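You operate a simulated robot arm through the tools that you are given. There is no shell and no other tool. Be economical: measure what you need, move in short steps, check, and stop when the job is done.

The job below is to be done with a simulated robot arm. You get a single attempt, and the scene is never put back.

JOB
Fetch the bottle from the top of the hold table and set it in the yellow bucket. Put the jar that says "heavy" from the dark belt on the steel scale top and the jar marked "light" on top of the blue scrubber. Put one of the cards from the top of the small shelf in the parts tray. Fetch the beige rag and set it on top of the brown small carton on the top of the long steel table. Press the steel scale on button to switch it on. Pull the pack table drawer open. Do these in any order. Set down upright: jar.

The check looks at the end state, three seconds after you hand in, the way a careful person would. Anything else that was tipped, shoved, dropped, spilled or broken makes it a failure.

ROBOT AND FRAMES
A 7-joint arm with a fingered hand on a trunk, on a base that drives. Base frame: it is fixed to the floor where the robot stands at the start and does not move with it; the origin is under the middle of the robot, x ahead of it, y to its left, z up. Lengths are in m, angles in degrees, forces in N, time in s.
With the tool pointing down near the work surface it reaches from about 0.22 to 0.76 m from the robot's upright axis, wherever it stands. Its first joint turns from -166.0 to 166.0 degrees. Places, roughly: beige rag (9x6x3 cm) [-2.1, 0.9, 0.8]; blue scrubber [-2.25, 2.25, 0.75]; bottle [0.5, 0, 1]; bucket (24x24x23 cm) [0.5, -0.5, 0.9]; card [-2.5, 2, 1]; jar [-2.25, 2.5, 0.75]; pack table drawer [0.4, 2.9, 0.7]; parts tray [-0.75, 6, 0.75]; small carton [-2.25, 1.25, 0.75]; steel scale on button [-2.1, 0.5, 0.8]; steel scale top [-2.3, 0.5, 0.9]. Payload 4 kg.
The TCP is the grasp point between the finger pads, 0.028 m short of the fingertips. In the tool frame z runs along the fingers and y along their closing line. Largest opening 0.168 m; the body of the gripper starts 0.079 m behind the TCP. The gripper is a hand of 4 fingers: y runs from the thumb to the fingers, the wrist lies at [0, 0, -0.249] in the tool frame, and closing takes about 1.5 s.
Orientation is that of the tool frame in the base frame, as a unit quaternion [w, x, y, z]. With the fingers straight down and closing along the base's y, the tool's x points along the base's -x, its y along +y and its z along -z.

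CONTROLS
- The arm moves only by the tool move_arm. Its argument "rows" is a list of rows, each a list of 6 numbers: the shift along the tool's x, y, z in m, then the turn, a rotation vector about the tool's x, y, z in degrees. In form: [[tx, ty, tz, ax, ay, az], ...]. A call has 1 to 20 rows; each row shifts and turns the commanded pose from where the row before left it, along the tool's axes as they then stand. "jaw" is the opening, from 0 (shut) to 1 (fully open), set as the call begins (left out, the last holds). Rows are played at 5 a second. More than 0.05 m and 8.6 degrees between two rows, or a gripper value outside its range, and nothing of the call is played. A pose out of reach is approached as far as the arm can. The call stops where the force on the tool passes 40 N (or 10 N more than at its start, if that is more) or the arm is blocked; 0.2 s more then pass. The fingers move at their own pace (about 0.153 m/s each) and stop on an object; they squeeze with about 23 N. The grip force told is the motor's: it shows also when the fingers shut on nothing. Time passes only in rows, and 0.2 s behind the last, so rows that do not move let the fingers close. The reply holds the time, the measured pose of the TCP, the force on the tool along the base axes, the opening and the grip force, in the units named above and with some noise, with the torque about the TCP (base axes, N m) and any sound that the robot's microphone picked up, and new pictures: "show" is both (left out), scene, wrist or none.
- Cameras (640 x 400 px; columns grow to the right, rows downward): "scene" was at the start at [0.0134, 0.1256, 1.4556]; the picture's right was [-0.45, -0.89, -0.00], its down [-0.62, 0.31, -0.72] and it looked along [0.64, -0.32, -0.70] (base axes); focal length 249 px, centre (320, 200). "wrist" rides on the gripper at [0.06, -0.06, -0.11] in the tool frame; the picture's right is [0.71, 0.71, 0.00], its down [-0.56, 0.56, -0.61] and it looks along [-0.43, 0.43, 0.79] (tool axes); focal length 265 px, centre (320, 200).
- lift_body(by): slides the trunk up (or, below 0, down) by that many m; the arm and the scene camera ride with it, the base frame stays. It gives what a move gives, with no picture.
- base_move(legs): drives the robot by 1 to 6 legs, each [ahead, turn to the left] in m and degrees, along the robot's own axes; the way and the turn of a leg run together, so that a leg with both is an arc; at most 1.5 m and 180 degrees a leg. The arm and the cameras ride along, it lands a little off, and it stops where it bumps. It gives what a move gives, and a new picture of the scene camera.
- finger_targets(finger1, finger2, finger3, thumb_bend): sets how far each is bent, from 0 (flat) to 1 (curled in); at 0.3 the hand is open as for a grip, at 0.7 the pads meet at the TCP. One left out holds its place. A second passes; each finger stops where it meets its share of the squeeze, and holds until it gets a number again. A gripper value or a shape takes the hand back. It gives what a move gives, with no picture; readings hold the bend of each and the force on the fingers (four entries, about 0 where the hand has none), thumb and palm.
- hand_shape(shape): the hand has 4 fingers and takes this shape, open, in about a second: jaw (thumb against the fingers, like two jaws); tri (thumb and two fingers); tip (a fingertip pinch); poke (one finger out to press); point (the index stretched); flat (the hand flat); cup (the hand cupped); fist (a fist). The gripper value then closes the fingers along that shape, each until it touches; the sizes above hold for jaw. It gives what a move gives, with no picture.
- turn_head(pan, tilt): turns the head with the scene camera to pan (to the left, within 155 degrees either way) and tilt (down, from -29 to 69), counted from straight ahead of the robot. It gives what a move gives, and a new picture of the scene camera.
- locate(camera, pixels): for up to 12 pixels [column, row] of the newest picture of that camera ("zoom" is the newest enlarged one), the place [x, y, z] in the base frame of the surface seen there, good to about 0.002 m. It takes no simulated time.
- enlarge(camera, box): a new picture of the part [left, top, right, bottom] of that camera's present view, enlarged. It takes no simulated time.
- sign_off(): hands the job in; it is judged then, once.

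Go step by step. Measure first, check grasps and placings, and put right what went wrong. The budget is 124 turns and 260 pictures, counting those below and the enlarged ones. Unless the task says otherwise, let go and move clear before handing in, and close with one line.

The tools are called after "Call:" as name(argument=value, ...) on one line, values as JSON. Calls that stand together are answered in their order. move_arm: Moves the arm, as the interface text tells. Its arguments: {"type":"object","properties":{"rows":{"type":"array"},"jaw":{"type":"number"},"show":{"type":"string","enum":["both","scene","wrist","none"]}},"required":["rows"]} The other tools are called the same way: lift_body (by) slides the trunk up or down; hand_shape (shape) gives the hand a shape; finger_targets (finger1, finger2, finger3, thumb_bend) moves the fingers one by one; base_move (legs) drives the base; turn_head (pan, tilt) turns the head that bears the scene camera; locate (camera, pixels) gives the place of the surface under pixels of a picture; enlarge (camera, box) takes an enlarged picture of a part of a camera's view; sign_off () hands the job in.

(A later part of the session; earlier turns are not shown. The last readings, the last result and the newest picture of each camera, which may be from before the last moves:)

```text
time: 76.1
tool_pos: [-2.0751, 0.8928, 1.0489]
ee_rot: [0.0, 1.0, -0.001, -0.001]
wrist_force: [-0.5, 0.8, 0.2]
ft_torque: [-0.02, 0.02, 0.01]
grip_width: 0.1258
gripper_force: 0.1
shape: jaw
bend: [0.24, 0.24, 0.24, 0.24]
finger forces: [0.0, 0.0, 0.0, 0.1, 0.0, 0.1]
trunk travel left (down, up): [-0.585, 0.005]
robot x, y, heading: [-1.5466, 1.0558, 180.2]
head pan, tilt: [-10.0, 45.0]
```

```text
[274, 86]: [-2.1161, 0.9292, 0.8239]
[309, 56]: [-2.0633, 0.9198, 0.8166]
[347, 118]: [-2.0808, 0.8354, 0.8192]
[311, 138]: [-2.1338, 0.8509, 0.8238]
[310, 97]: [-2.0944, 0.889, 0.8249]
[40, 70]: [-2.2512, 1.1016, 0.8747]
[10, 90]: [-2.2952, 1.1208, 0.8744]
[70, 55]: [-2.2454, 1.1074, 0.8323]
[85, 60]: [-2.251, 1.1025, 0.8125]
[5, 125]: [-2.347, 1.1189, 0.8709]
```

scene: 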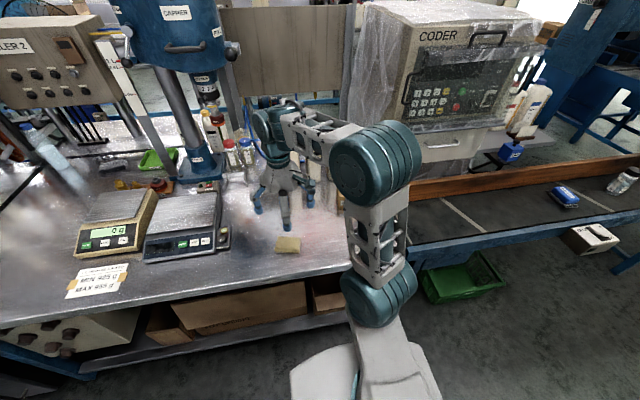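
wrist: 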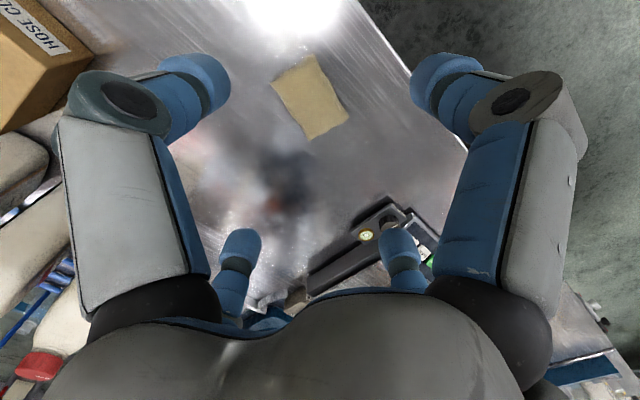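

The rag's centre is [-2.0985,0.884], yawed about 12°. I'll align and descend to z≈0.838.

Call:
move_arm(rows=[[-0.0235, 0.009, 0, 0, 0, 0], [0, 0, 0.03, 0, 0, 6], [0, 0, 0.03, 0, 0, 6], [0, 0, 0.04, 0, 0, 0], [0, 0, 0.04, 0, 0, 0], [0, 0, 0.03, 0, 0, 0], [0, 0, 0.02, 0, 0, 0], [0, 0, 0.013, 0, 0, 0], [0, 0, 0.008, 0, 0, 0], [0, 0, 0, 0, 0, 0]])

```text
time: 78.3
tool_pos: [-2.0999, 0.8826, 0.8388]
ee_rot: [0.0, 0.994, -0.105, -0.001]
wrist_force: [0.3, -0.9, -0.5]
ft_torque: [0.03, -0.03, 0.02]
grip_width: 0.1258
gripper_force: 0.0
shape: jaw
bend: [0.24, 0.24, 0.24, 0.24]
finger forces: [0.1, 0.0, 0.1, 0.0, 0.1, 0.1]
trunk travel left (down, up): [-0.585, 0.005]
robot x, y, heading: [-1.542, 1.055, 179.8]
head pan, tilt: [-10.0, 45.0]
```

scene: 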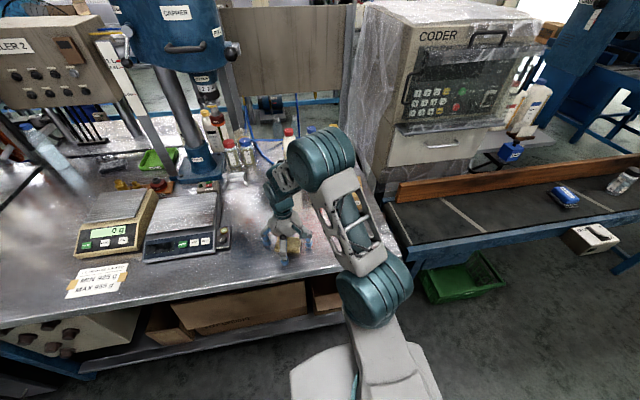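
wrist: 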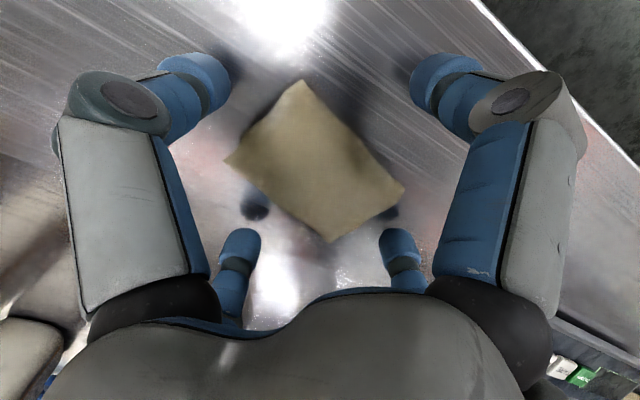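

The rag sits centred. I'll go down 6 mm more, close, and test-lift.

Call:
move_arm(rows=[[0, 0, 0.006, 0, 0, 0], [0, 0, 0, 0, 0, 0]], show="none")

Call:
move_arm(rows=[[0, 0, 0, 0, 0, 0], [0, 0, 0, 0, 0, 0], [0, 0, 0, 0, 0, 0], [0, 0, 0, 0, 0, 0], [0, 0, 0, 0, 0, 0], [0, 0, 0, 0, 0, 0], [0, 0, 0, 0, 0, 0], [0, 0, 0, 0, 0, 0], [0, 0, -0.03, 0, 0, 0], [0, 0, -0.03, 0, 0, 0], [0, 0, 0, 0, 0, 0]], jaw=0)

```text
time: 78.9
tool_pos: [-2.0995, 0.8814, 0.8316]
ee_rot: [0.0, 0.994, -0.105, -0.001]
wrist_force: [-0.3, -0.2, -0.4]
ft_torque: [0.01, 0.03, 0.0]
grip_width: 0.1258
gripper_force: 0.1
shape: jaw
bend: [0.24, 0.24, 0.24, 0.24]
finger forces: [0.0, 0.0, 0.1, 0.1, 0.0, 0.1]
trunk travel left (down, up): [-0.585, 0.005]
robot x, y, heading: [-1.5416, 1.0518, 179.9]
head pan, tilt: [-10.0, 45.0]
```

```text
time: 81.3
tool_pos: [-2.1006, 0.8798, 0.8895]
ee_rot: [0.0, 0.995, -0.104, -0.001]
wrist_force: [-0.3, -0.9, -0.7]
ft_torque: [0.04, 0.0, 0.02]
grip_width: 0.0697
gripper_force: 23.1
shape: jaw
bend: [0.79, 0.36, 0.79, 0.36]
finger forces: [20.8, 20.8, 21.2, 0.0, 20.8, 0.1]
trunk travel left (down, up): [-0.585, 0.005]
robot x, y, heading: [-1.5422, 1.0551, 179.8]
head pan, tilt: [-10.0, 45.0]
```

scene: 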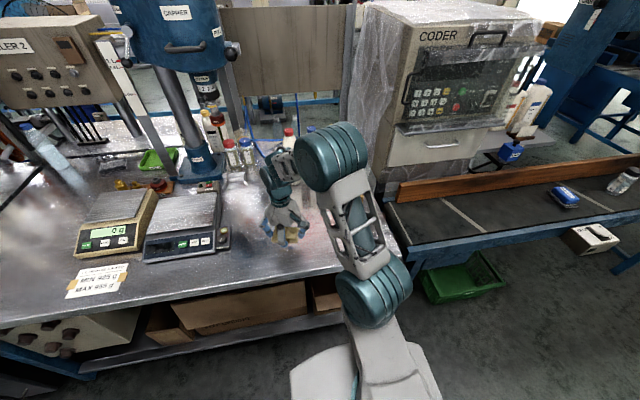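
wrist: 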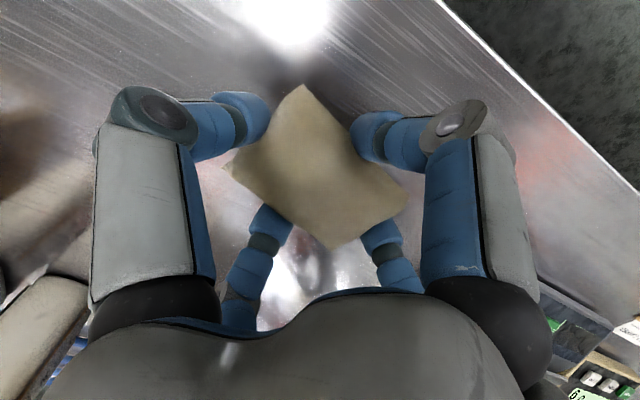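

The rag is held. I'll raise it and swing left so the head camera gets a clear view of the carton and what's near it.

Call:
move_arm(rows=[[0, 0, -0.045, 0, 0, 0], [0, 0, -0.045, 0, 0, 0], [0, 0, -0.045, 0, 0, 0], [0, 0, -0.045, 0, 0, 0], [0.02, 0.045, 0, 0, 0, 0], [0.02, 0.045, 0, 0, 0, 0], [0.02, 0.045, 0, 0, 0, 0], [0.02, 0.045, 0, 0, 0, 0], [0.02, 0.045, 0, 0, 0, 0], [0, 0, 0, 0, 0, 0]])

Call:
turn_head(pan=-25, tilt=50)

```text
time: 83.5
tool_pos: [-2.0512, 0.6397, 1.0713]
ee_rot: [0.0, 0.994, -0.106, -0.001]
wrist_force: [-0.6, -0.1, 0.3]
ft_torque: [0.0, 0.0, 0.0]
grip_width: 0.0696
gripper_force: 22.4
shape: jaw
bend: [0.79, 0.36, 0.79, 0.36]
finger forces: [20.8, 20.8, 21.2, 0.1, 20.7, 0.0]
trunk travel left (down, up): [-0.585, 0.005]
robot x, y, heading: [-1.5429, 1.0539, 180.0]
head pan, tilt: [-10.0, 45.0]
```

scene: 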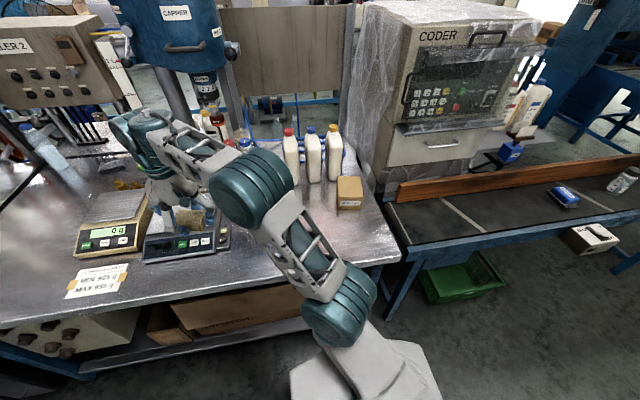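
wrist: 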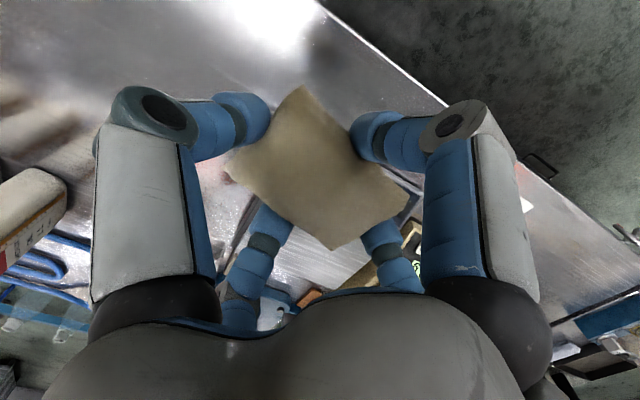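

```text
time: 84.3
tool_pos: [-2.0515, 0.6393, 1.0721]
ee_rot: [0.001, 0.995, -0.104, -0.001]
wrist_force: [1.1, -0.4, -1.8]
ft_torque: [0.01, 0.01, -0.01]
grip_width: 0.0693
gripper_force: 23.0
shape: jaw
bend: [0.79, 0.36, 0.79, 0.36]
finger forces: [20.8, 20.8, 21.3, 0.0, 20.7, 0.0]
trunk travel left (down, up): [-0.585, 0.005]
robot x, y, heading: [-1.5452, 1.0532, 180.0]
head pan, tilt: [-25.0, 50.0]
```

scene: 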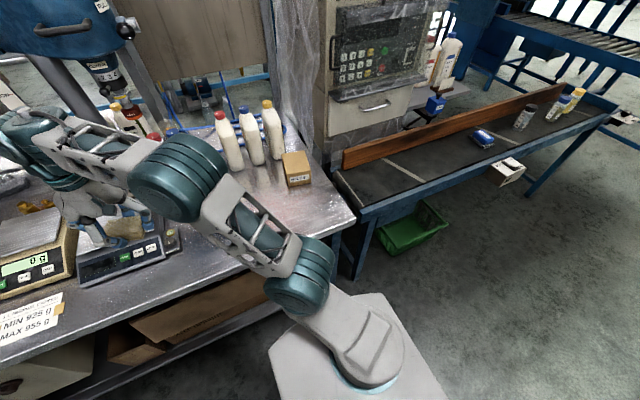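

The carton is now clear at (297,170), and the blue scrubber is on the belt at (482,137). I'll measure the carton and its surroundings.

Call:
enlarge(camera="scene", box=[200, 80, 360, 220])

Call:
locate(camera="scene", pixels=[[283, 153], [305, 152], [310, 172], [288, 176], [297, 162], [298, 182], [267, 103], [278, 160], [325, 130], [345, 205], [320, 60], [335, 100]])

```text
2.86 times, centred on (280, 150) of scene
```

zoom: 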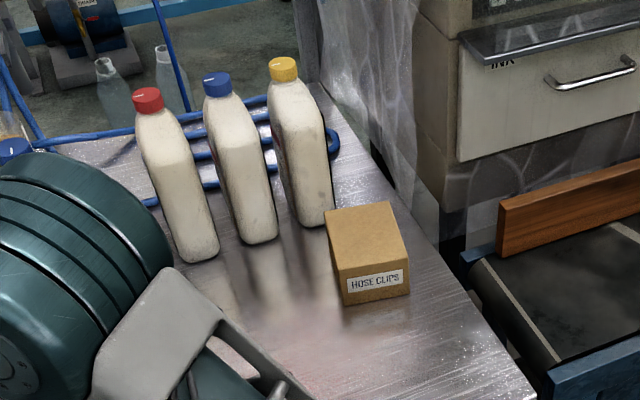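

```text
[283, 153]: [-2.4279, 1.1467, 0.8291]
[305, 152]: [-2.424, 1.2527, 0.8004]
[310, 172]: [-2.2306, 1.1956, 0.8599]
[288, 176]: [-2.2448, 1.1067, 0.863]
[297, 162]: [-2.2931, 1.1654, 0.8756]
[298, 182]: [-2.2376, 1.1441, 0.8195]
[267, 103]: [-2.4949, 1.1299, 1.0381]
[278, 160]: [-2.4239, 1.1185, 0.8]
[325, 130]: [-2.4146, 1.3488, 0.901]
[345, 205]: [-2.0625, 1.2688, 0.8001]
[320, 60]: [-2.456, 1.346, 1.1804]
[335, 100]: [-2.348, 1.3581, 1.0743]
```

Call:
locate(camera="zoom", pixels=[[330, 216], [386, 207], [406, 258], [344, 272], [366, 238], [330, 195], [295, 215], [283, 62], [272, 80]])

```text
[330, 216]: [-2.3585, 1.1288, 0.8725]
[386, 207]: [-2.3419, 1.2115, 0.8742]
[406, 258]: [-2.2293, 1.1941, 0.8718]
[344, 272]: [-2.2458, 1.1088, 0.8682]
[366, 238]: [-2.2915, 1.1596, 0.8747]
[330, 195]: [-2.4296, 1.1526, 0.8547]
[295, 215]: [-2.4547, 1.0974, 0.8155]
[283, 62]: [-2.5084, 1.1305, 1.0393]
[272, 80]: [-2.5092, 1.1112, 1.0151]
```

The carton top is centred at [-2.294,1.161], z 0.8745 — right at my reach limit, so I'll drive 8 cm forward. Then I'll move the rag over it.

Call:
base_move(legs=[[0.08, 0]])

```text
time: 85.3
tool_pos: [-2.1331, 0.6382, 1.0708]
ee_rot: [-0.001, 0.995, -0.105, 0.0]
wrist_force: [-0.1, -1.1, -0.3]
ft_torque: [0.01, -0.03, -0.01]
grip_width: 0.0693
gripper_force: 23.2
shape: jaw
bend: [0.79, 0.36, 0.79, 0.36]
finger forces: [20.8, 20.7, 21.3, 0.1, 20.7, 0.0]
trunk travel left (down, up): [-0.585, 0.005]
robot x, y, heading: [-1.6244, 1.0547, 179.9]
head pan, tilt: [-25.0, 50.0]
```

scene: 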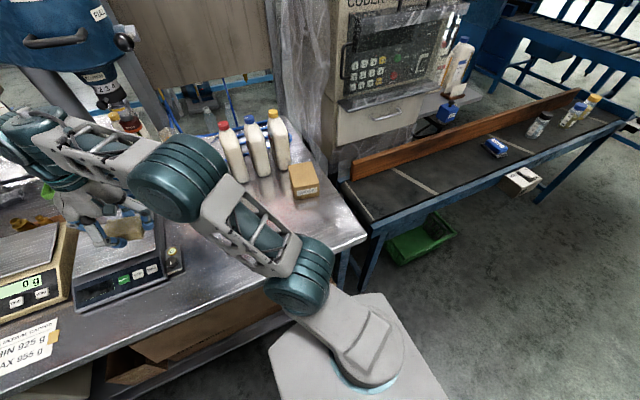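

I'll sweep in y at the present x, then push out in x over the carton.

Call:
move_arm(rows=[[-0.0099, -0.0465, 0, 0, 0, 0], [-0.0099, -0.0465, 0, 0, 0, 0], [-0.0099, -0.0465, 0, 0, 0, 0], [-0.0099, -0.0465, 0, 0, 0, 0], [-0.0099, -0.0465, 0, 0, 0, 0], [-0.0099, -0.0465, 0, 0, 0, 0], [-0.0099, -0.0465, 0, 0, 0, 0], [-0.0099, -0.0465, 0, 0, 0, 0], [-0.0099, -0.0465, 0, 0, 0, 0], [-0.0099, -0.0465, 0, 0, 0, 0], [-0.0099, -0.0465, 0, 0, 0, 0], [-0.0394, 0.0084, 0, 0, 0, 0], [-0.0394, 0.0084, 0, 0, 0, 0], [-0.0394, 0.0084, 0, 0, 0, 0], [-0.0394, 0.0084, 0, 0, 0, 0], [0, 0, 0, 0, 0, 0]])

```text
time: 88.7
tool_pos: [-2.2916, 1.1646, 1.0751]
ee_rot: [0.0, 0.995, -0.104, -0.001]
wrist_force: [-0.1, -0.5, -1.0]
ft_torque: [-0.05, 0.02, 0.01]
grip_width: 0.0692
gripper_force: 22.8
shape: jaw
bend: [0.79, 0.36, 0.79, 0.36]
finger forces: [20.6, 20.9, 21.3, 0.1, 20.4, 0.0]
trunk travel left (down, up): [-0.585, 0.005]
robot x, y, heading: [-1.6223, 1.052, 179.7]
head pan, tilt: [-25.0, 50.0]
```

scene: 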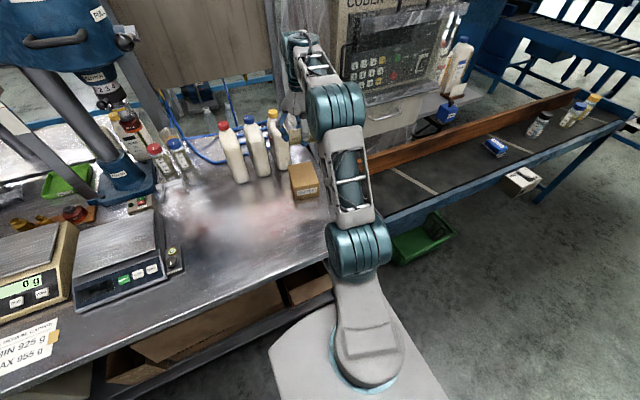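
wrist: 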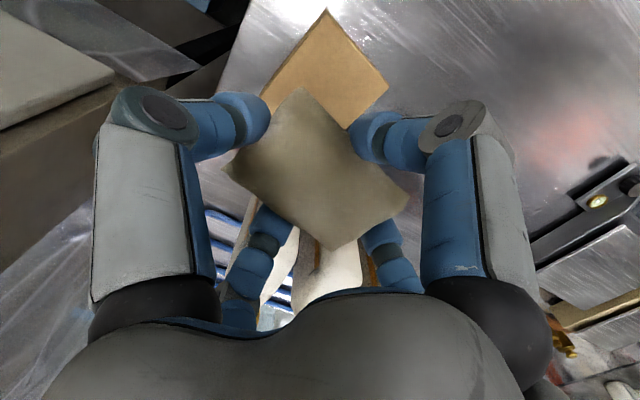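

The rag is above the carton and parallel to it. I'll shift 1 cm forward to stay clear of the bottles behind, and descend gently.

Call:
move_arm(rows=[[0.0106, 0.002, 0, 0, 0, 0], [0, 0, 0.04, 0, 0, 0], [0, 0, 0.04, 0, 0, 0], [0, 0, 0.035, 0, 0, 0], [0, 0, 0.02, 0, 0, 0], [0, 0, 0.015, 0, 0, 0], [0, 0, 0.01, 0, 0, 0], [0, 0, 0, 0, 0, 0]])

```text
time: 90.5
tool_pos: [-2.283, 1.158, 0.9126]
ee_rot: [0.0, 0.995, -0.104, -0.001]
wrist_force: [-0.6, 0.2, -0.5]
ft_torque: [-0.01, 0.01, -0.02]
grip_width: 0.0695
gripper_force: 23.2
shape: jaw
bend: [0.79, 0.36, 0.79, 0.36]
finger forces: [20.4, 20.7, 21.3, 0.0, 20.6, 0.0]
trunk travel left (down, up): [-0.585, 0.005]
robot x, y, heading: [-1.6265, 1.0522, 179.9]
head pan, tilt: [-25.0, 50.0]
```

scene: 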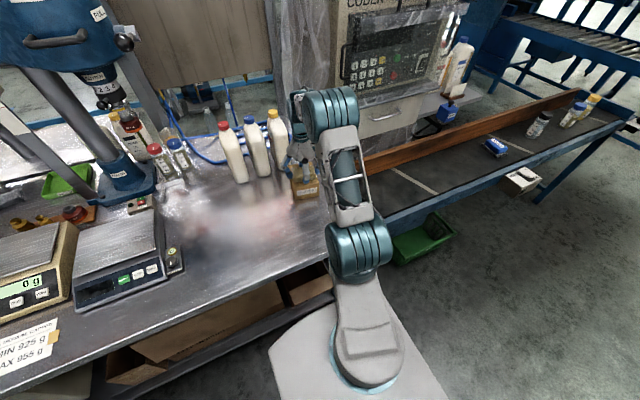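
wrist: 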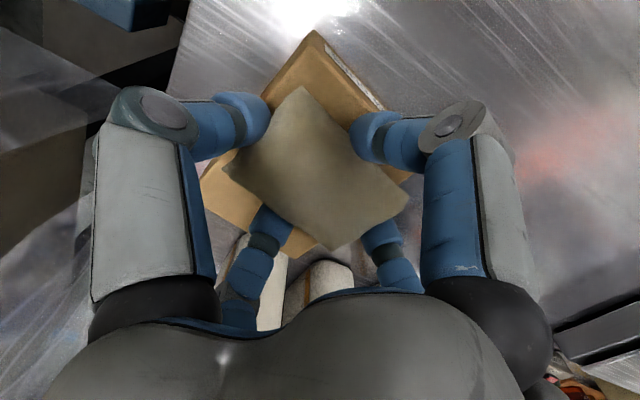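

Call:
locate(camera="wrist", pixels=[[204, 185], [316, 36], [380, 105], [402, 205], [302, 90], [226, 168], [330, 246], [308, 254], [318, 170]])

```text
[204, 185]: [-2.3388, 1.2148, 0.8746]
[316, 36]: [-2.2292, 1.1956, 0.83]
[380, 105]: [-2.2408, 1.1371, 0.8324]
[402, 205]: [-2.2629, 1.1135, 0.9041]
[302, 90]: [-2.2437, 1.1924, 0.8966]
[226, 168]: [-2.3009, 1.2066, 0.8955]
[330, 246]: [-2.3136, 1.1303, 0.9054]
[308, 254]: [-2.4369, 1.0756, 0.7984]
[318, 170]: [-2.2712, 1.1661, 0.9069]
```

The rag's centre [-2.28,1.161] is well within the carton top. I'll lower 4 mm and open moderately.

Call:
move_arm(rows=[[0, 0, 0.004, 0, 0, 0], [0, 0, 0, 0, 0, 0]], show="none")

Call:
move_arm(rows=[[0, 0, 0, 0, 0, 0], [0, 0, 0, 0, 0, 0], [0, 0, 0, 0, 0, 0], [0, 0, 0, 0, 0, 0]], jaw=0.62, show="wrist")

```text
time: 91.1
tool_pos: [-2.2825, 1.1592, 0.9098]
ee_rot: [0.001, 0.995, -0.104, 0.0]
wrist_force: [0.0, -0.3, -0.2]
ft_torque: [-0.02, -0.02, 0.02]
grip_width: 0.069
gripper_force: 23.2
shape: jaw
bend: [0.79, 0.36, 0.79, 0.36]
finger forces: [20.5, 20.8, 21.3, 0.0, 20.6, 0.0]
trunk travel left (down, up): [-0.585, 0.005]
robot x, y, heading: [-1.6223, 1.0557, 179.9]
head pan, tilt: [-25.0, 50.0]
```

```text
time: 92.1
tool_pos: [-2.2825, 1.1583, 0.908]
ee_rot: [0.0, 0.994, -0.105, -0.001]
wrist_force: [0.2, -0.5, 0.3]
ft_torque: [0.0, 0.0, -0.03]
grip_width: 0.1034
gripper_force: 0.2
shape: jaw
bend: [0.29, 0.29, 0.29, 0.29]
finger forces: [0.0, 0.1, 0.0, 0.1, 0.0, 0.0]
trunk travel left (down, up): [-0.585, 0.005]
robot x, y, heading: [-1.6253, 1.0557, 179.9]
head pan, tilt: [-25.0, 50.0]
```

wrist: 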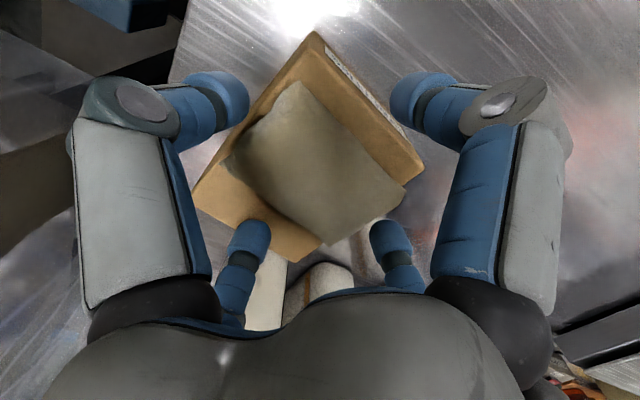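

The rag rests on the carton. I'll rise, retract, square up the tool, and check with the scene camera.

Call:
move_arm(rows=[[0, 0, -0.04, 0, 0, 0], [0, 0, -0.04, 0, 0, 0], [0, 0, -0.04, 0, 0, 0], [0, 0, -0.04, 0, 0, 0], [0.039, -0.0083, 0, 0, 0, 0], [0.039, -0.0083, 0, 0, 0, 0], [0.039, -0.0083, 0, 0, 0, 0], [0.039, -0.0083, 0, 0, 0, 0], [0.039, -0.0083, 0, 0, 0, -6], [0.03, 0, 0, 0, 0, -6], [0.03, 0.04, 0, 0, 0, 0], [0, 0.045, 0, 0, 0, 0], [0, 0.045, 0, 0, 0, 0], [0, 0.045, 0, 0, 0, 0], [0, 0, 0, 0, 0, 0]], show="scene")

Call:
enlarge(camera="scene", box=[200, 80, 360, 220])

Call:
enlarge(camera="scene", box=[0, 190, 200, 315])

```text
time: 95.3
tool_pos: [-2.0215, 0.9822, 1.0645]
ee_rot: [0.0, 1.0, 0.0, -0.001]
wrist_force: [0.0, -0.2, 0.5]
ft_torque: [0.0, -0.01, 0.02]
grip_width: 0.1035
gripper_force: 0.1
shape: jaw
bend: [0.29, 0.29, 0.29, 0.29]
finger forces: [0.1, 0.0, 0.1, 0.0, 0.0, 0.1]
trunk travel left (down, up): [-0.585, 0.005]
robot x, y, heading: [-1.6225, 1.0514, 179.9]
head pan, tilt: [-25.0, 50.0]
```

scene: 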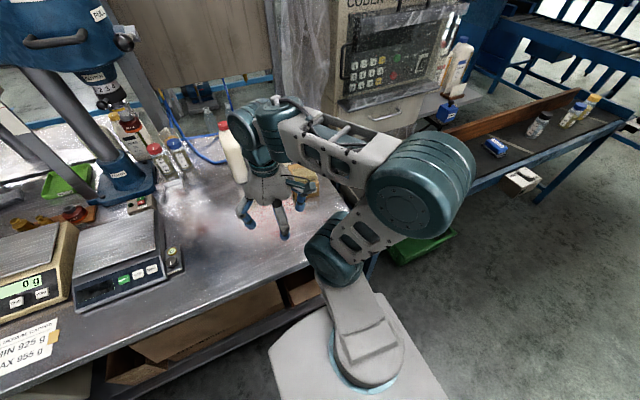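

```text
2.86 times, centred on (280, 150) of scene
```

zoom: 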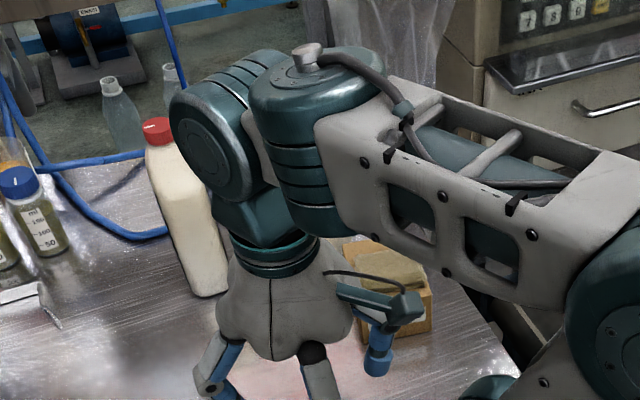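

```text
3.20 times, centred on (100, 252) of scene
```

zoom: 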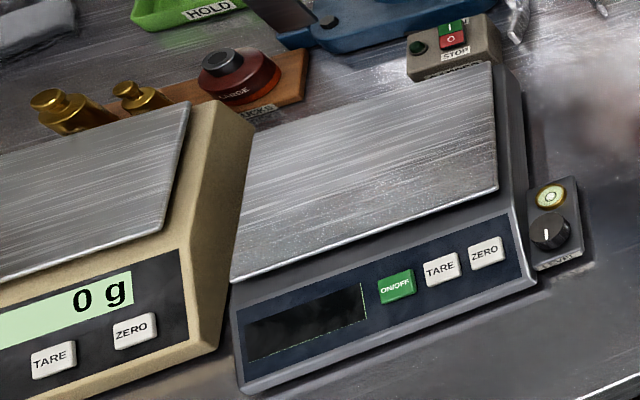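

The rag is on the carton. The ON/OFF button is green at zoom (397,287); I'll measure it and the panel slope, then form the poke shape.

Call:
locate(camera="zoom", pixels=[[397, 287], [383, 290], [411, 284], [395, 275], [399, 298], [440, 268], [350, 240], [480, 190], [245, 275], [400, 110], [260, 160], [400, 325]])

Call:
hand_shape(shape="poke")

Call:
base_move(legs=[[-0.1, 0], [0, 90], [0.4, 0], [0, -90], [0.08, 0]])

Call:
turn_head(pan=10, tilt=55)

```text
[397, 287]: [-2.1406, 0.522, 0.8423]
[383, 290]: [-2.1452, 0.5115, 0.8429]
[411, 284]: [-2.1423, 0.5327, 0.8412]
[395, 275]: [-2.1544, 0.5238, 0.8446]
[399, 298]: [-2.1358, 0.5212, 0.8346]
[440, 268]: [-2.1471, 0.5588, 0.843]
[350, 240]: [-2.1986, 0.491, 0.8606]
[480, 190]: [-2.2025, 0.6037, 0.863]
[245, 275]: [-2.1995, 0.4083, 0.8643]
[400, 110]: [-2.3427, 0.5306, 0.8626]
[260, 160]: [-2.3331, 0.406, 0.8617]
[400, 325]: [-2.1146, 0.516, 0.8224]
```

```text
time: 96.2
tool_pos: [-2.0214, 0.9824, 1.0647]
ee_rot: [0.0, 1.0, 0.0, -0.001]
wrist_force: [-0.3, -0.3, -0.2]
ft_torque: [0.01, -0.01, 0.01]
grip_width: 0.0001
gripper_force: 0.2
shape: poke
bend: [1.0, 1.0, 1.0, 0.7]
finger forces: [0.0, 0.0, 0.0, 0.0, 0.0, 0.1]
trunk travel left (down, up): [-0.585, 0.005]
robot x, y, heading: [-1.6251, 1.0544, 180.0]
head pan, tilt: [-25.0, 50.0]
```

```text
time: 107.9
tool_pos: [-2.0067, 0.5853, 1.0635]
ee_rot: [0.001, 1.0, -0.016, 0.0]
wrist_force: [0.2, 0.0, -0.6]
ft_torque: [-0.02, -0.03, 0.0]
grip_width: 0.0
gripper_force: 0.1
shape: poke
bend: [1.0, 1.0, 1.0, 0.7]
finger forces: [0.0, 0.0, 0.0, 0.0, 0.1, 0.0]
trunk travel left (down, up): [-0.585, 0.005]
robot x, y, heading: [-1.6062, 0.647, 177.9]
head pan, tilt: [-25.0, 50.0]
```

scene: 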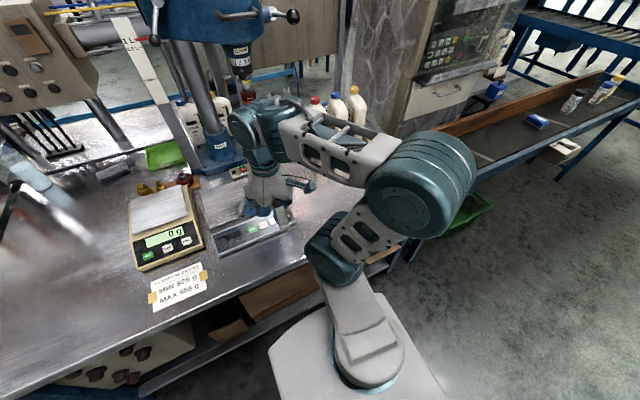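

```text
time: 108.9
tool_pos: [-2.0067, 0.5857, 1.0635]
ee_rot: [0.0, 1.0, -0.016, -0.002]
wrist_force: [-0.4, 0.1, 0.6]
ft_torque: [-0.03, 0.02, -0.01]
grip_width: 0.0
gripper_force: 0.1
shape: poke
bend: [1.0, 1.0, 1.0, 0.7]
finger forces: [0.1, 0.1, 0.1, 0.0, 0.0, 0.1]
trunk travel left (down, up): [-0.585, 0.005]
robot x, y, heading: [-1.606, 0.6443, 178.2]
head pan, tilt: [10.0, 55.0]
```

scene: 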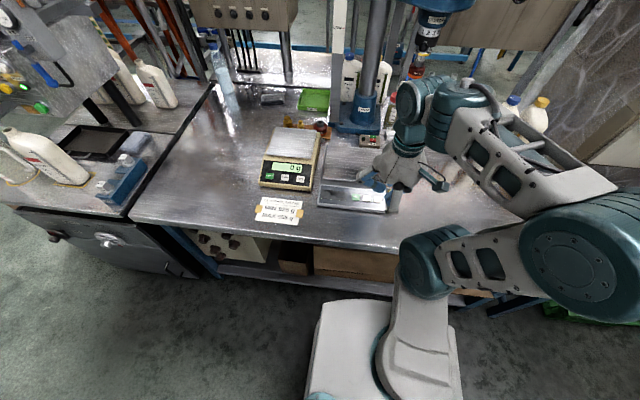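

Driven in place. I need to see which fingertip protrudes in poke, so I'll take a wrist view.

Call:
enlarge(camera="wrist", box=[0, 0, 640, 400])

Call:
enlarge(camera="scene", box=[310, 80, 480, 220])

```text
1.00 times, centred on (320, 200) of wrist (not enlarged: the box is as wide or as high as the picture)
```

zoom: 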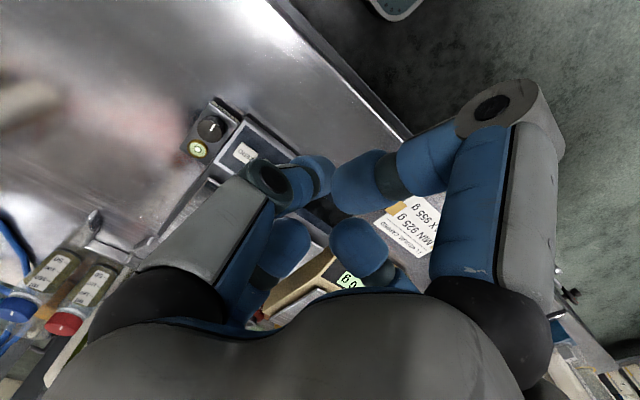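

```text
2.86 times, centred on (395, 150) of scene
```

zoom: 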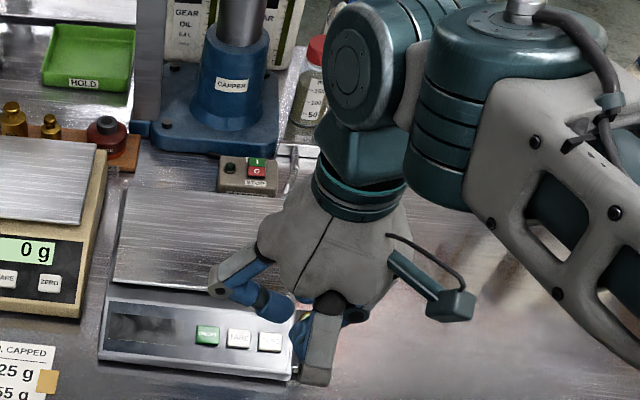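

Call:
locate(camera="zoom", pixels=[[208, 335]])

Call:
locate(camera="wrist", pixels=[[318, 178], [355, 185], [290, 240], [358, 240], [268, 178], [490, 108], [380, 170], [345, 170]])

```text
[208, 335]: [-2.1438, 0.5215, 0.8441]
```

```text
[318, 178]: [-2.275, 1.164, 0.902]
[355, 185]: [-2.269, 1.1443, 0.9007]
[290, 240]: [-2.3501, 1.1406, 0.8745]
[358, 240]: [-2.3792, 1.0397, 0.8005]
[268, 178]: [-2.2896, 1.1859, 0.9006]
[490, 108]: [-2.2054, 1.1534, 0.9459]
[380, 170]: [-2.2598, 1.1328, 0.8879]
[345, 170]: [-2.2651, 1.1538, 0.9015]
```

Call:
move_arm(rows=[[0, 0, 0, 0, 0, 0]], show="wrist")

Call:
locate(camera="wrist", pixels=[[318, 178], [355, 185], [290, 240], [358, 240], [268, 178], [490, 108], [380, 170], [345, 170]])

```text
time: 109.3
tool_pos: [-2.0056, 0.5844, 1.0648]
ee_rot: [0.0, 1.0, -0.016, 0.0]
wrist_force: [0.4, 1.3, 0.7]
ft_torque: [0.01, 0.02, 0.01]
grip_width: 0.0001
gripper_force: 0.1
shape: poke
bend: [1.0, 1.0, 1.0, 0.7]
finger forces: [0.0, 0.0, 0.0, 0.1, 0.0, 0.0]
trunk travel left (down, up): [-0.585, 0.005]
robot x, y, heading: [-1.6048, 0.6445, 178.3]
head pan, tilt: [10.0, 55.0]
```

wrist: 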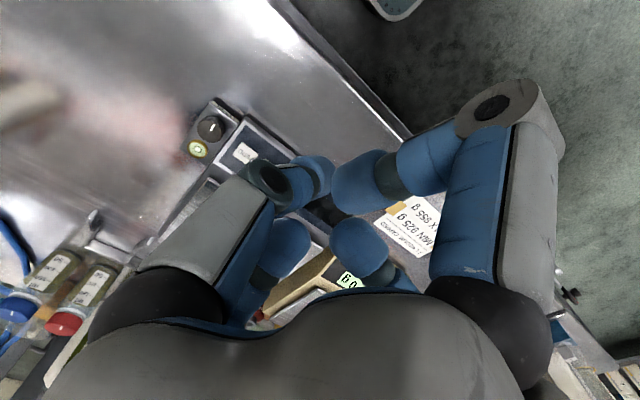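

```text
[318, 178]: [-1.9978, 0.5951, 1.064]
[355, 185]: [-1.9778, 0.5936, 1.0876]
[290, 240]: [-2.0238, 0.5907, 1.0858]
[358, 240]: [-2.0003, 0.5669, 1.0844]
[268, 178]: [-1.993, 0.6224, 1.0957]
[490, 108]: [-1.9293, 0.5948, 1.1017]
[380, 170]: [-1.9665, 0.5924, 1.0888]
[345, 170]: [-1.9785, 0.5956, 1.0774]
```

In poke the thumb tip is at about TCP (+0.004,+0.008) and is the lowest; other fingers are ~2 cm higher. I'll move over the button and come down to 4 cm above it.

Call:
move_arm(rows=[[-0.0353, 0.0172, 0, 0, 0, 0], [-0.0353, 0.0172, 0, 0, 0, 0], [-0.0353, 0.0172, 0, 0, 0, 0], [-0.0353, 0.0172, 0, 0, 0, 0], [0, 0, 0.04, 0, 0, 0], [0, 0, 0.04, 0, 0, 0], [0, 0, 0.04, 0, 0, 0], [0, 0, 0.04, 0, 0, 0], [0, 0, 0, 0, 0, 0]])

Call:
enlarge(camera="scene", box=[290, 110, 430, 230])

Call:
locate(camera="wrist", pixels=[[318, 178], [310, 195], [325, 190], [328, 182], [290, 240], [345, 240]])

```text
time: 111.3
tool_pos: [-2.1496, 0.5202, 0.9025]
ee_rot: [0.001, 1.0, -0.015, -0.001]
wrist_force: [0.4, 0.3, 0.6]
ft_torque: [-0.01, -0.01, 0.0]
grip_width: 0.0002
gripper_force: 0.0
shape: poke
bend: [1.0, 1.0, 1.0, 0.7]
finger forces: [0.0, 0.0, 0.1, 0.1, 0.1, 0.1]
trunk travel left (down, up): [-0.585, 0.005]
robot x, y, heading: [-1.6086, 0.6412, 178.3]
head pan, tilt: [10.0, 55.0]
```

scene: 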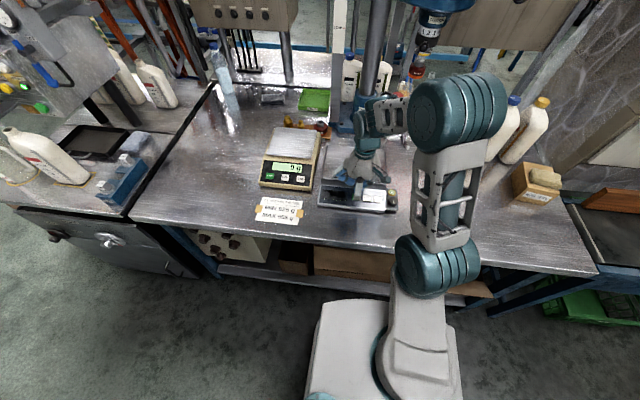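
wrist: 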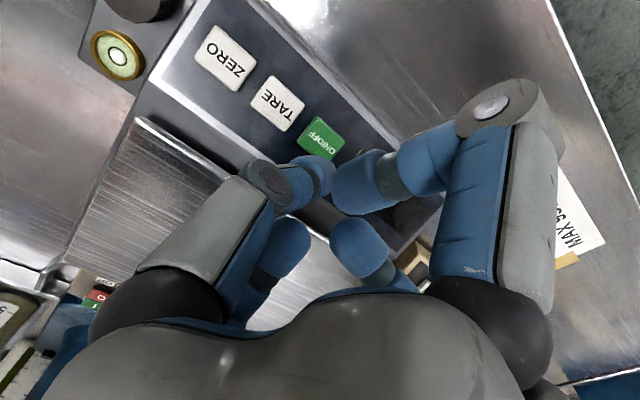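

```text
3.33 times, centred on (360, 170) of scene
```

zoom: 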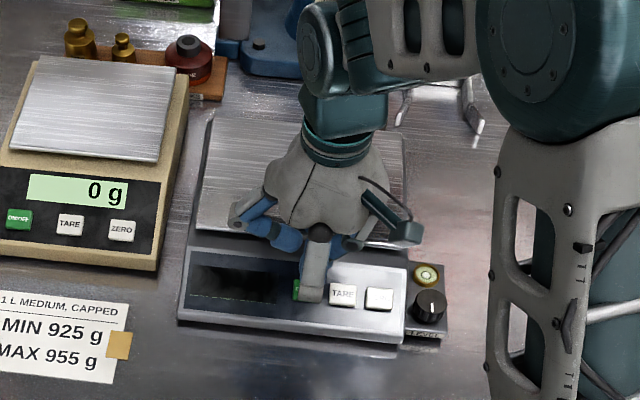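

```text
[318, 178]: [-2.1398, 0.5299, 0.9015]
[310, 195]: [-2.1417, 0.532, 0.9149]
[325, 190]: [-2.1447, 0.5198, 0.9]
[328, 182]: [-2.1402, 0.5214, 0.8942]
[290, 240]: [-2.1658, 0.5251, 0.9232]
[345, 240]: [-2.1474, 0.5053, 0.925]
```

The thumb tip is above ON/OFF. To keep the other fingers off the panel I'll tilt ~15° to the panel normal, then check tip alignment.

Call:
move_arm(rows=[[0.014, 0, 0, 0, 0, 0], [0, 0, 0, 0, -7.5, 0], [0, 0, 0.01, 0, -7.5, 0], [0, 0, 0, 0, 0, 0]], show="wrist")

Call:
locate(camera="wrist", pixels=[[318, 178], [310, 195], [325, 190], [328, 182], [290, 240], [345, 240]])

Call:
enlarge(camera="scene", box=[310, 140, 410, 225])

```text
time: 112.3
tool_pos: [-2.1362, 0.5193, 0.8928]
ee_rot: [-0.002, 0.991, -0.015, -0.131]
wrist_force: [0.6, 0.7, 0.4]
ft_torque: [-0.06, 0.0, -0.01]
grip_width: 0.0
gripper_force: 0.1
shape: poke
bend: [1.0, 1.0, 1.0, 0.7]
finger forces: [0.0, 0.1, 0.1, 0.0, 0.0, 0.0]
trunk travel left (down, up): [-0.585, 0.005]
robot x, y, heading: [-1.6095, 0.6443, 178.1]
head pan, tilt: [10.0, 55.0]
```

wrist: 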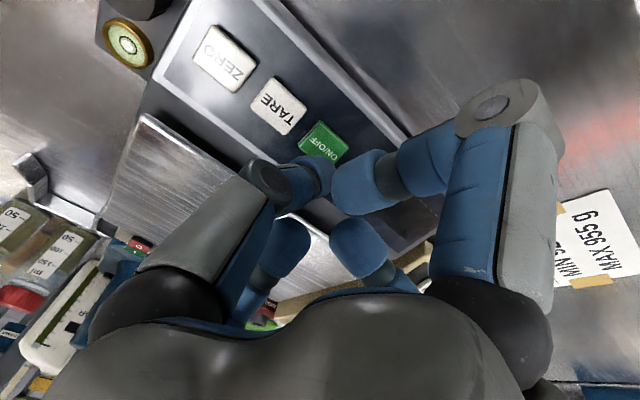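

```text
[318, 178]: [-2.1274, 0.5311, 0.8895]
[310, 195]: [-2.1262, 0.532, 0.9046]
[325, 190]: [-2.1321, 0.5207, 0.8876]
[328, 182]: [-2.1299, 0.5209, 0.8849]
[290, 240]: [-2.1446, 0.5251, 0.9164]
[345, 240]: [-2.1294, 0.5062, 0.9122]
```

```text
4.71 times, centred on (360, 182) of scene
```

zoom: 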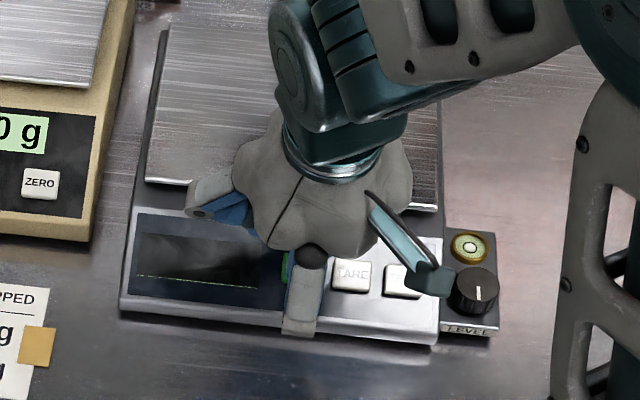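

The tip is at ~[-2.131,0.523,0.88] and pushing along the tool brings it onto the button. I'll advance in small steps.

Call:
move_arm(rows=[[0, 0, 0.01, 0, 0, 0], [0, 0, 0.01, 0, 0, 0], [0, 0, 0.006, 0, 0, 0], [0, 0, 0.003, 0, 0, 0], [0, 0, 0, 0, 0, 0]], show="wrist")

```text
time: 113.5
tool_pos: [-2.1434, 0.5213, 0.8678]
ee_rot: [-0.002, 0.991, -0.016, -0.133]
wrist_force: [4.4, 3.6, 22.1]
ft_torque: [0.08, 0.18, -0.05]
grip_width: 0.0002
gripper_force: 0.0
shape: poke
bend: [1.0, 1.0, 1.0, 0.7]
finger forces: [0.0, 0.0, 0.1, 0.0, 22.3, 0.0]
trunk travel left (down, up): [-0.585, 0.005]
robot x, y, heading: [-1.6134, 0.6423, 178.2]
head pan, tilt: [10.0, 55.0]
heard: click
```

wrist: 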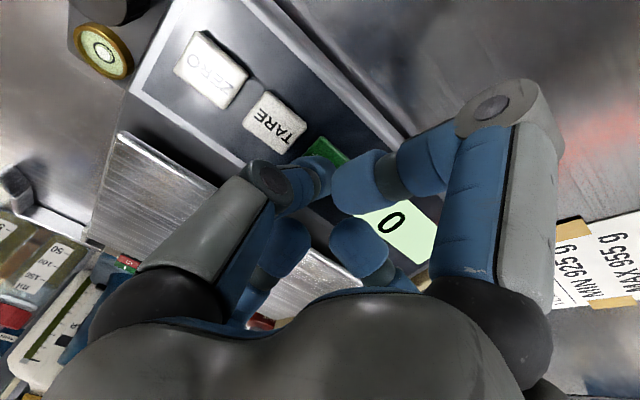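

Click heard and the display now shows "0". I'll retract straight back, rise, level the tool and reopen the hand.

Call:
move_arm(rows=[[0, 0, -0.02, 0, 0, 0], [0, 0, -0.04, 0, 0, 0], [0, 0, -0.04, 0, 7.5, 0], [0, 0, -0.04, 0, 7.5, 0], [0, 0, -0.04, 0, 0, 0], [0.04, 0, -0.02, 0, 0, 0], [0.04, 0, 0, 0, 0, 0], [0.04, 0, 0, 0, 0, 0], [0.03, 0, 0, 0, 0, 0], [0, 0, 0, 0, 0, 0]], show="scene")

Call:
enlarge(camera="scene", box=[250, 110, 410, 230])

Call:
hand_shape(shape="jaw")

Call:
turn_head(pan=-60, tilt=30)

```text
time: 115.7
tool_pos: [-1.9628, 0.5151, 1.0625]
ee_rot: [0.0, 1.0, -0.016, -0.001]
wrist_force: [0.0, -0.7, 0.7]
ft_torque: [-0.01, -0.01, 0.0]
grip_width: 0.0
gripper_force: 0.1
shape: poke
bend: [1.0, 1.0, 1.0, 0.7]
finger forces: [0.0, 0.1, 0.0, 0.1, 0.0, 0.1]
trunk travel left (down, up): [-0.585, 0.005]
robot x, y, heading: [-1.606, 0.6442, 177.9]
head pan, tilt: [10.0, 55.0]
```

scene: 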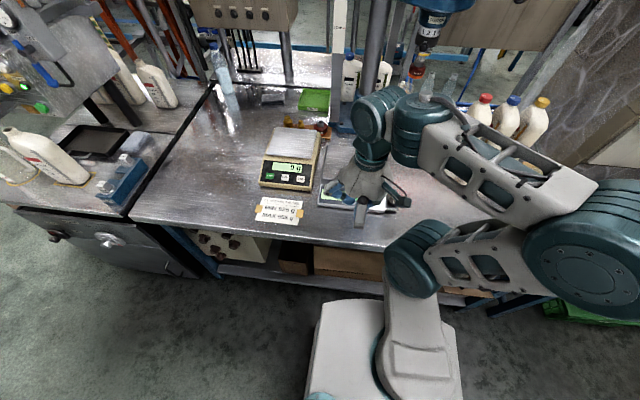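

```text
3.33 times, centred on (330, 170) of scene
```

zoom: 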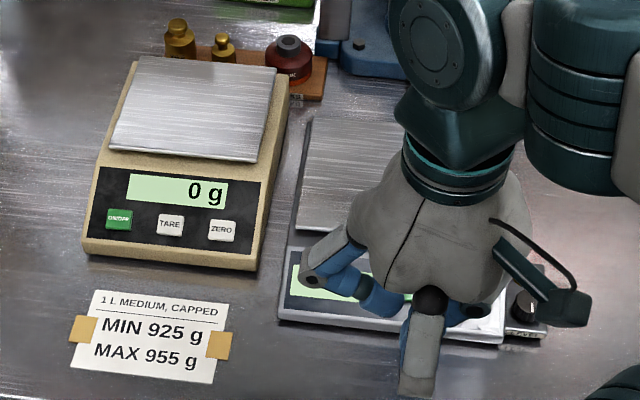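

```text
time: 116.6
tool_pos: [-1.9632, 0.5151, 1.0616]
ee_rot: [0.0, 1.0, -0.016, 0.0]
wrist_force: [-0.3, 0.0, -1.3]
ft_torque: [0.01, -0.01, -0.01]
grip_width: 0.1677
gripper_force: 0.1
shape: jaw
bend: [0.3, 0.3, 0.3, 0.3]
finger forces: [0.0, 0.0, 0.1, 0.0, 0.1, 0.0]
trunk travel left (down, up): [-0.585, 0.005]
robot x, y, heading: [-1.6088, 0.6451, 178.0]
head pan, tilt: [10.0, 55.0]
```

```text
time: 118.0
tool_pos: [-1.9642, 0.5141, 1.0628]
ee_rot: [0.0, 1.0, -0.016, -0.001]
wrist_force: [0.1, 0.2, -0.1]
ft_torque: [0.01, -0.04, -0.02]
grip_width: 0.1678
gripper_force: 0.2
shape: jaw
bend: [0.3, 0.3, 0.3, 0.3]
finger forces: [0.0, 0.0, 0.1, 0.1, 0.0, 0.0]
trunk travel left (down, up): [-0.585, 0.005]
robot x, y, heading: [-1.6059, 0.6445, 178.1]
head pan, tilt: [-60.0, 30.0]
```

scene: 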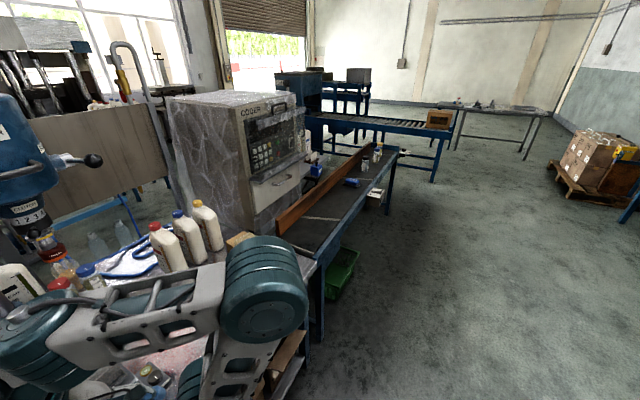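

The scale is switched on. Next, the belt with the jars; I'll back off and drive along to about y=2.35.

Call:
base_move(legs=[[-0.25, 0], [0, -88], [1.5, 0], [0.2, 0], [0, 90]])

Call:
turn_head(pan=5, tilt=40)

```text
time: 135.8
tool_pos: [-1.6662, 2.2118, 1.0625]
ee_rot: [0.0, 1.0, 0.008, 0.0]
wrist_force: [0.5, 0.1, 0.5]
ft_torque: [0.0, 0.01, -0.02]
grip_width: 0.1678
gripper_force: 0.1
shape: jaw
bend: [0.3, 0.3, 0.3, 0.3]
finger forces: [0.0, 0.0, 0.0, 0.0, 0.0, 0.0]
trunk travel left (down, up): [-0.585, 0.005]
robot x, y, heading: [-1.3139, 2.3624, -178.9]
head pan, tilt: [-60.0, 30.0]
```

scene: 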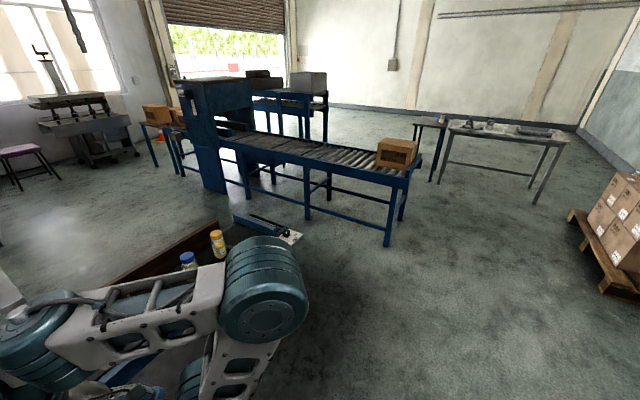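

```text
time: 137.2
tool_pos: [-1.6656, 2.2118, 1.0633]
ee_rot: [0.0, 1.0, 0.008, 0.0]
wrist_force: [-0.4, -0.2, -0.5]
ft_torque: [-0.01, 0.01, 0.02]
grip_width: 0.1677
gripper_force: 0.1
shape: jaw
bend: [0.3, 0.3, 0.3, 0.3]
finger forces: [0.0, 0.0, 0.1, 0.0, 0.0, 0.0]
trunk travel left (down, up): [-0.585, 0.005]
robot x, y, heading: [-1.3152, 2.3576, -179.0]
head pan, tilt: [5.0, 40.0]
```

scene: 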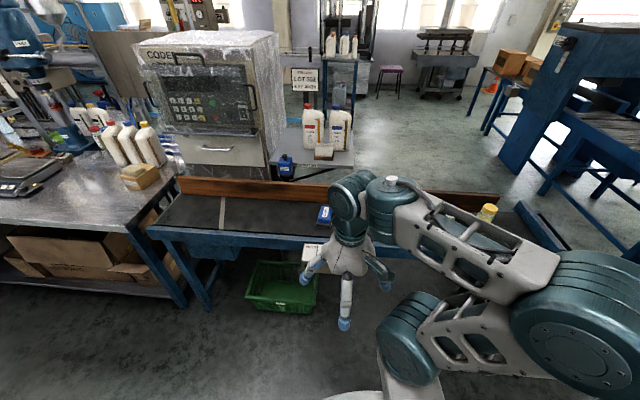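

The small shelf with bottles is behind the belt at (315,150). The arm hides the jars, so I'll swing it left, then zoom.

Call:
move_arm(rows=[[0, 0.045, 0, 0, 0, 0], [0, 0.045, 0, 0, 0, 0], [0, 0.045, 0, 0, 0, 0], [0, 0.045, 0, 0, 0, 0], [0.02, 0.045, 0, 0, 0, 0], [0.02, 0.045, 0, 0, 0, 0], [0, 0, 0, 0, 0, 0]], show="none")

Call:
turn_head(pan=-10, tilt=40)

Call:
enlarge(camera="scene", box=[200, 60, 400, 185])

Call:
enlarge(camera="scene", box=[230, 150, 450, 285])

```text
time: 138.8
tool_pos: [-1.6224, 1.9418, 1.0616]
ee_rot: [-0.001, 1.0, 0.008, -0.001]
wrist_force: [-0.1, 1.0, -0.1]
ft_torque: [-0.03, 0.0, 0.0]
grip_width: 0.168
gripper_force: 0.0
shape: jaw
bend: [0.3, 0.3, 0.3, 0.3]
finger forces: [0.0, 0.1, 0.1, 0.1, 0.0, 0.0]
trunk travel left (down, up): [-0.585, 0.005]
robot x, y, heading: [-1.3178, 2.3568, -179.2]
head pan, tilt: [5.0, 40.0]
```

```text
time: 139.6
tool_pos: [-1.6215, 1.941, 1.0619]
ee_rot: [0.0, 1.0, 0.007, -0.001]
wrist_force: [0.4, -0.2, 0.6]
ft_torque: [-0.04, 0.06, 0.02]
grip_width: 0.1678
gripper_force: 0.0
shape: jaw
bend: [0.3, 0.3, 0.3, 0.3]
finger forces: [0.1, 0.0, 0.0, 0.1, 0.0, 0.0]
trunk travel left (down, up): [-0.585, 0.005]
robot x, y, heading: [-1.3157, 2.359, -178.9]
head pan, tilt: [-10.0, 40.0]
```

scene: 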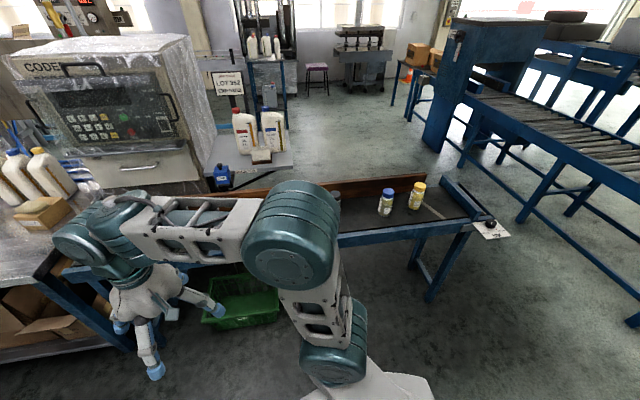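

```text
3.20 times, centred on (300, 122) of scene
```

zoom: 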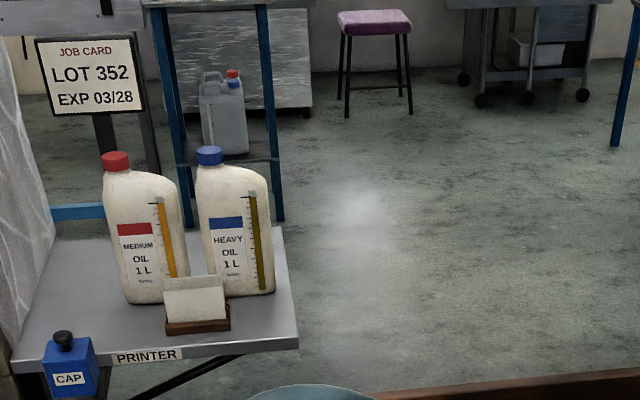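

```text
2.91 times, centred on (340, 218) of scene
```

zoom: 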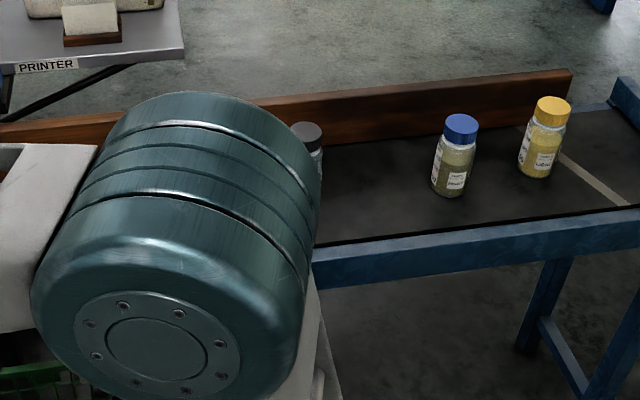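

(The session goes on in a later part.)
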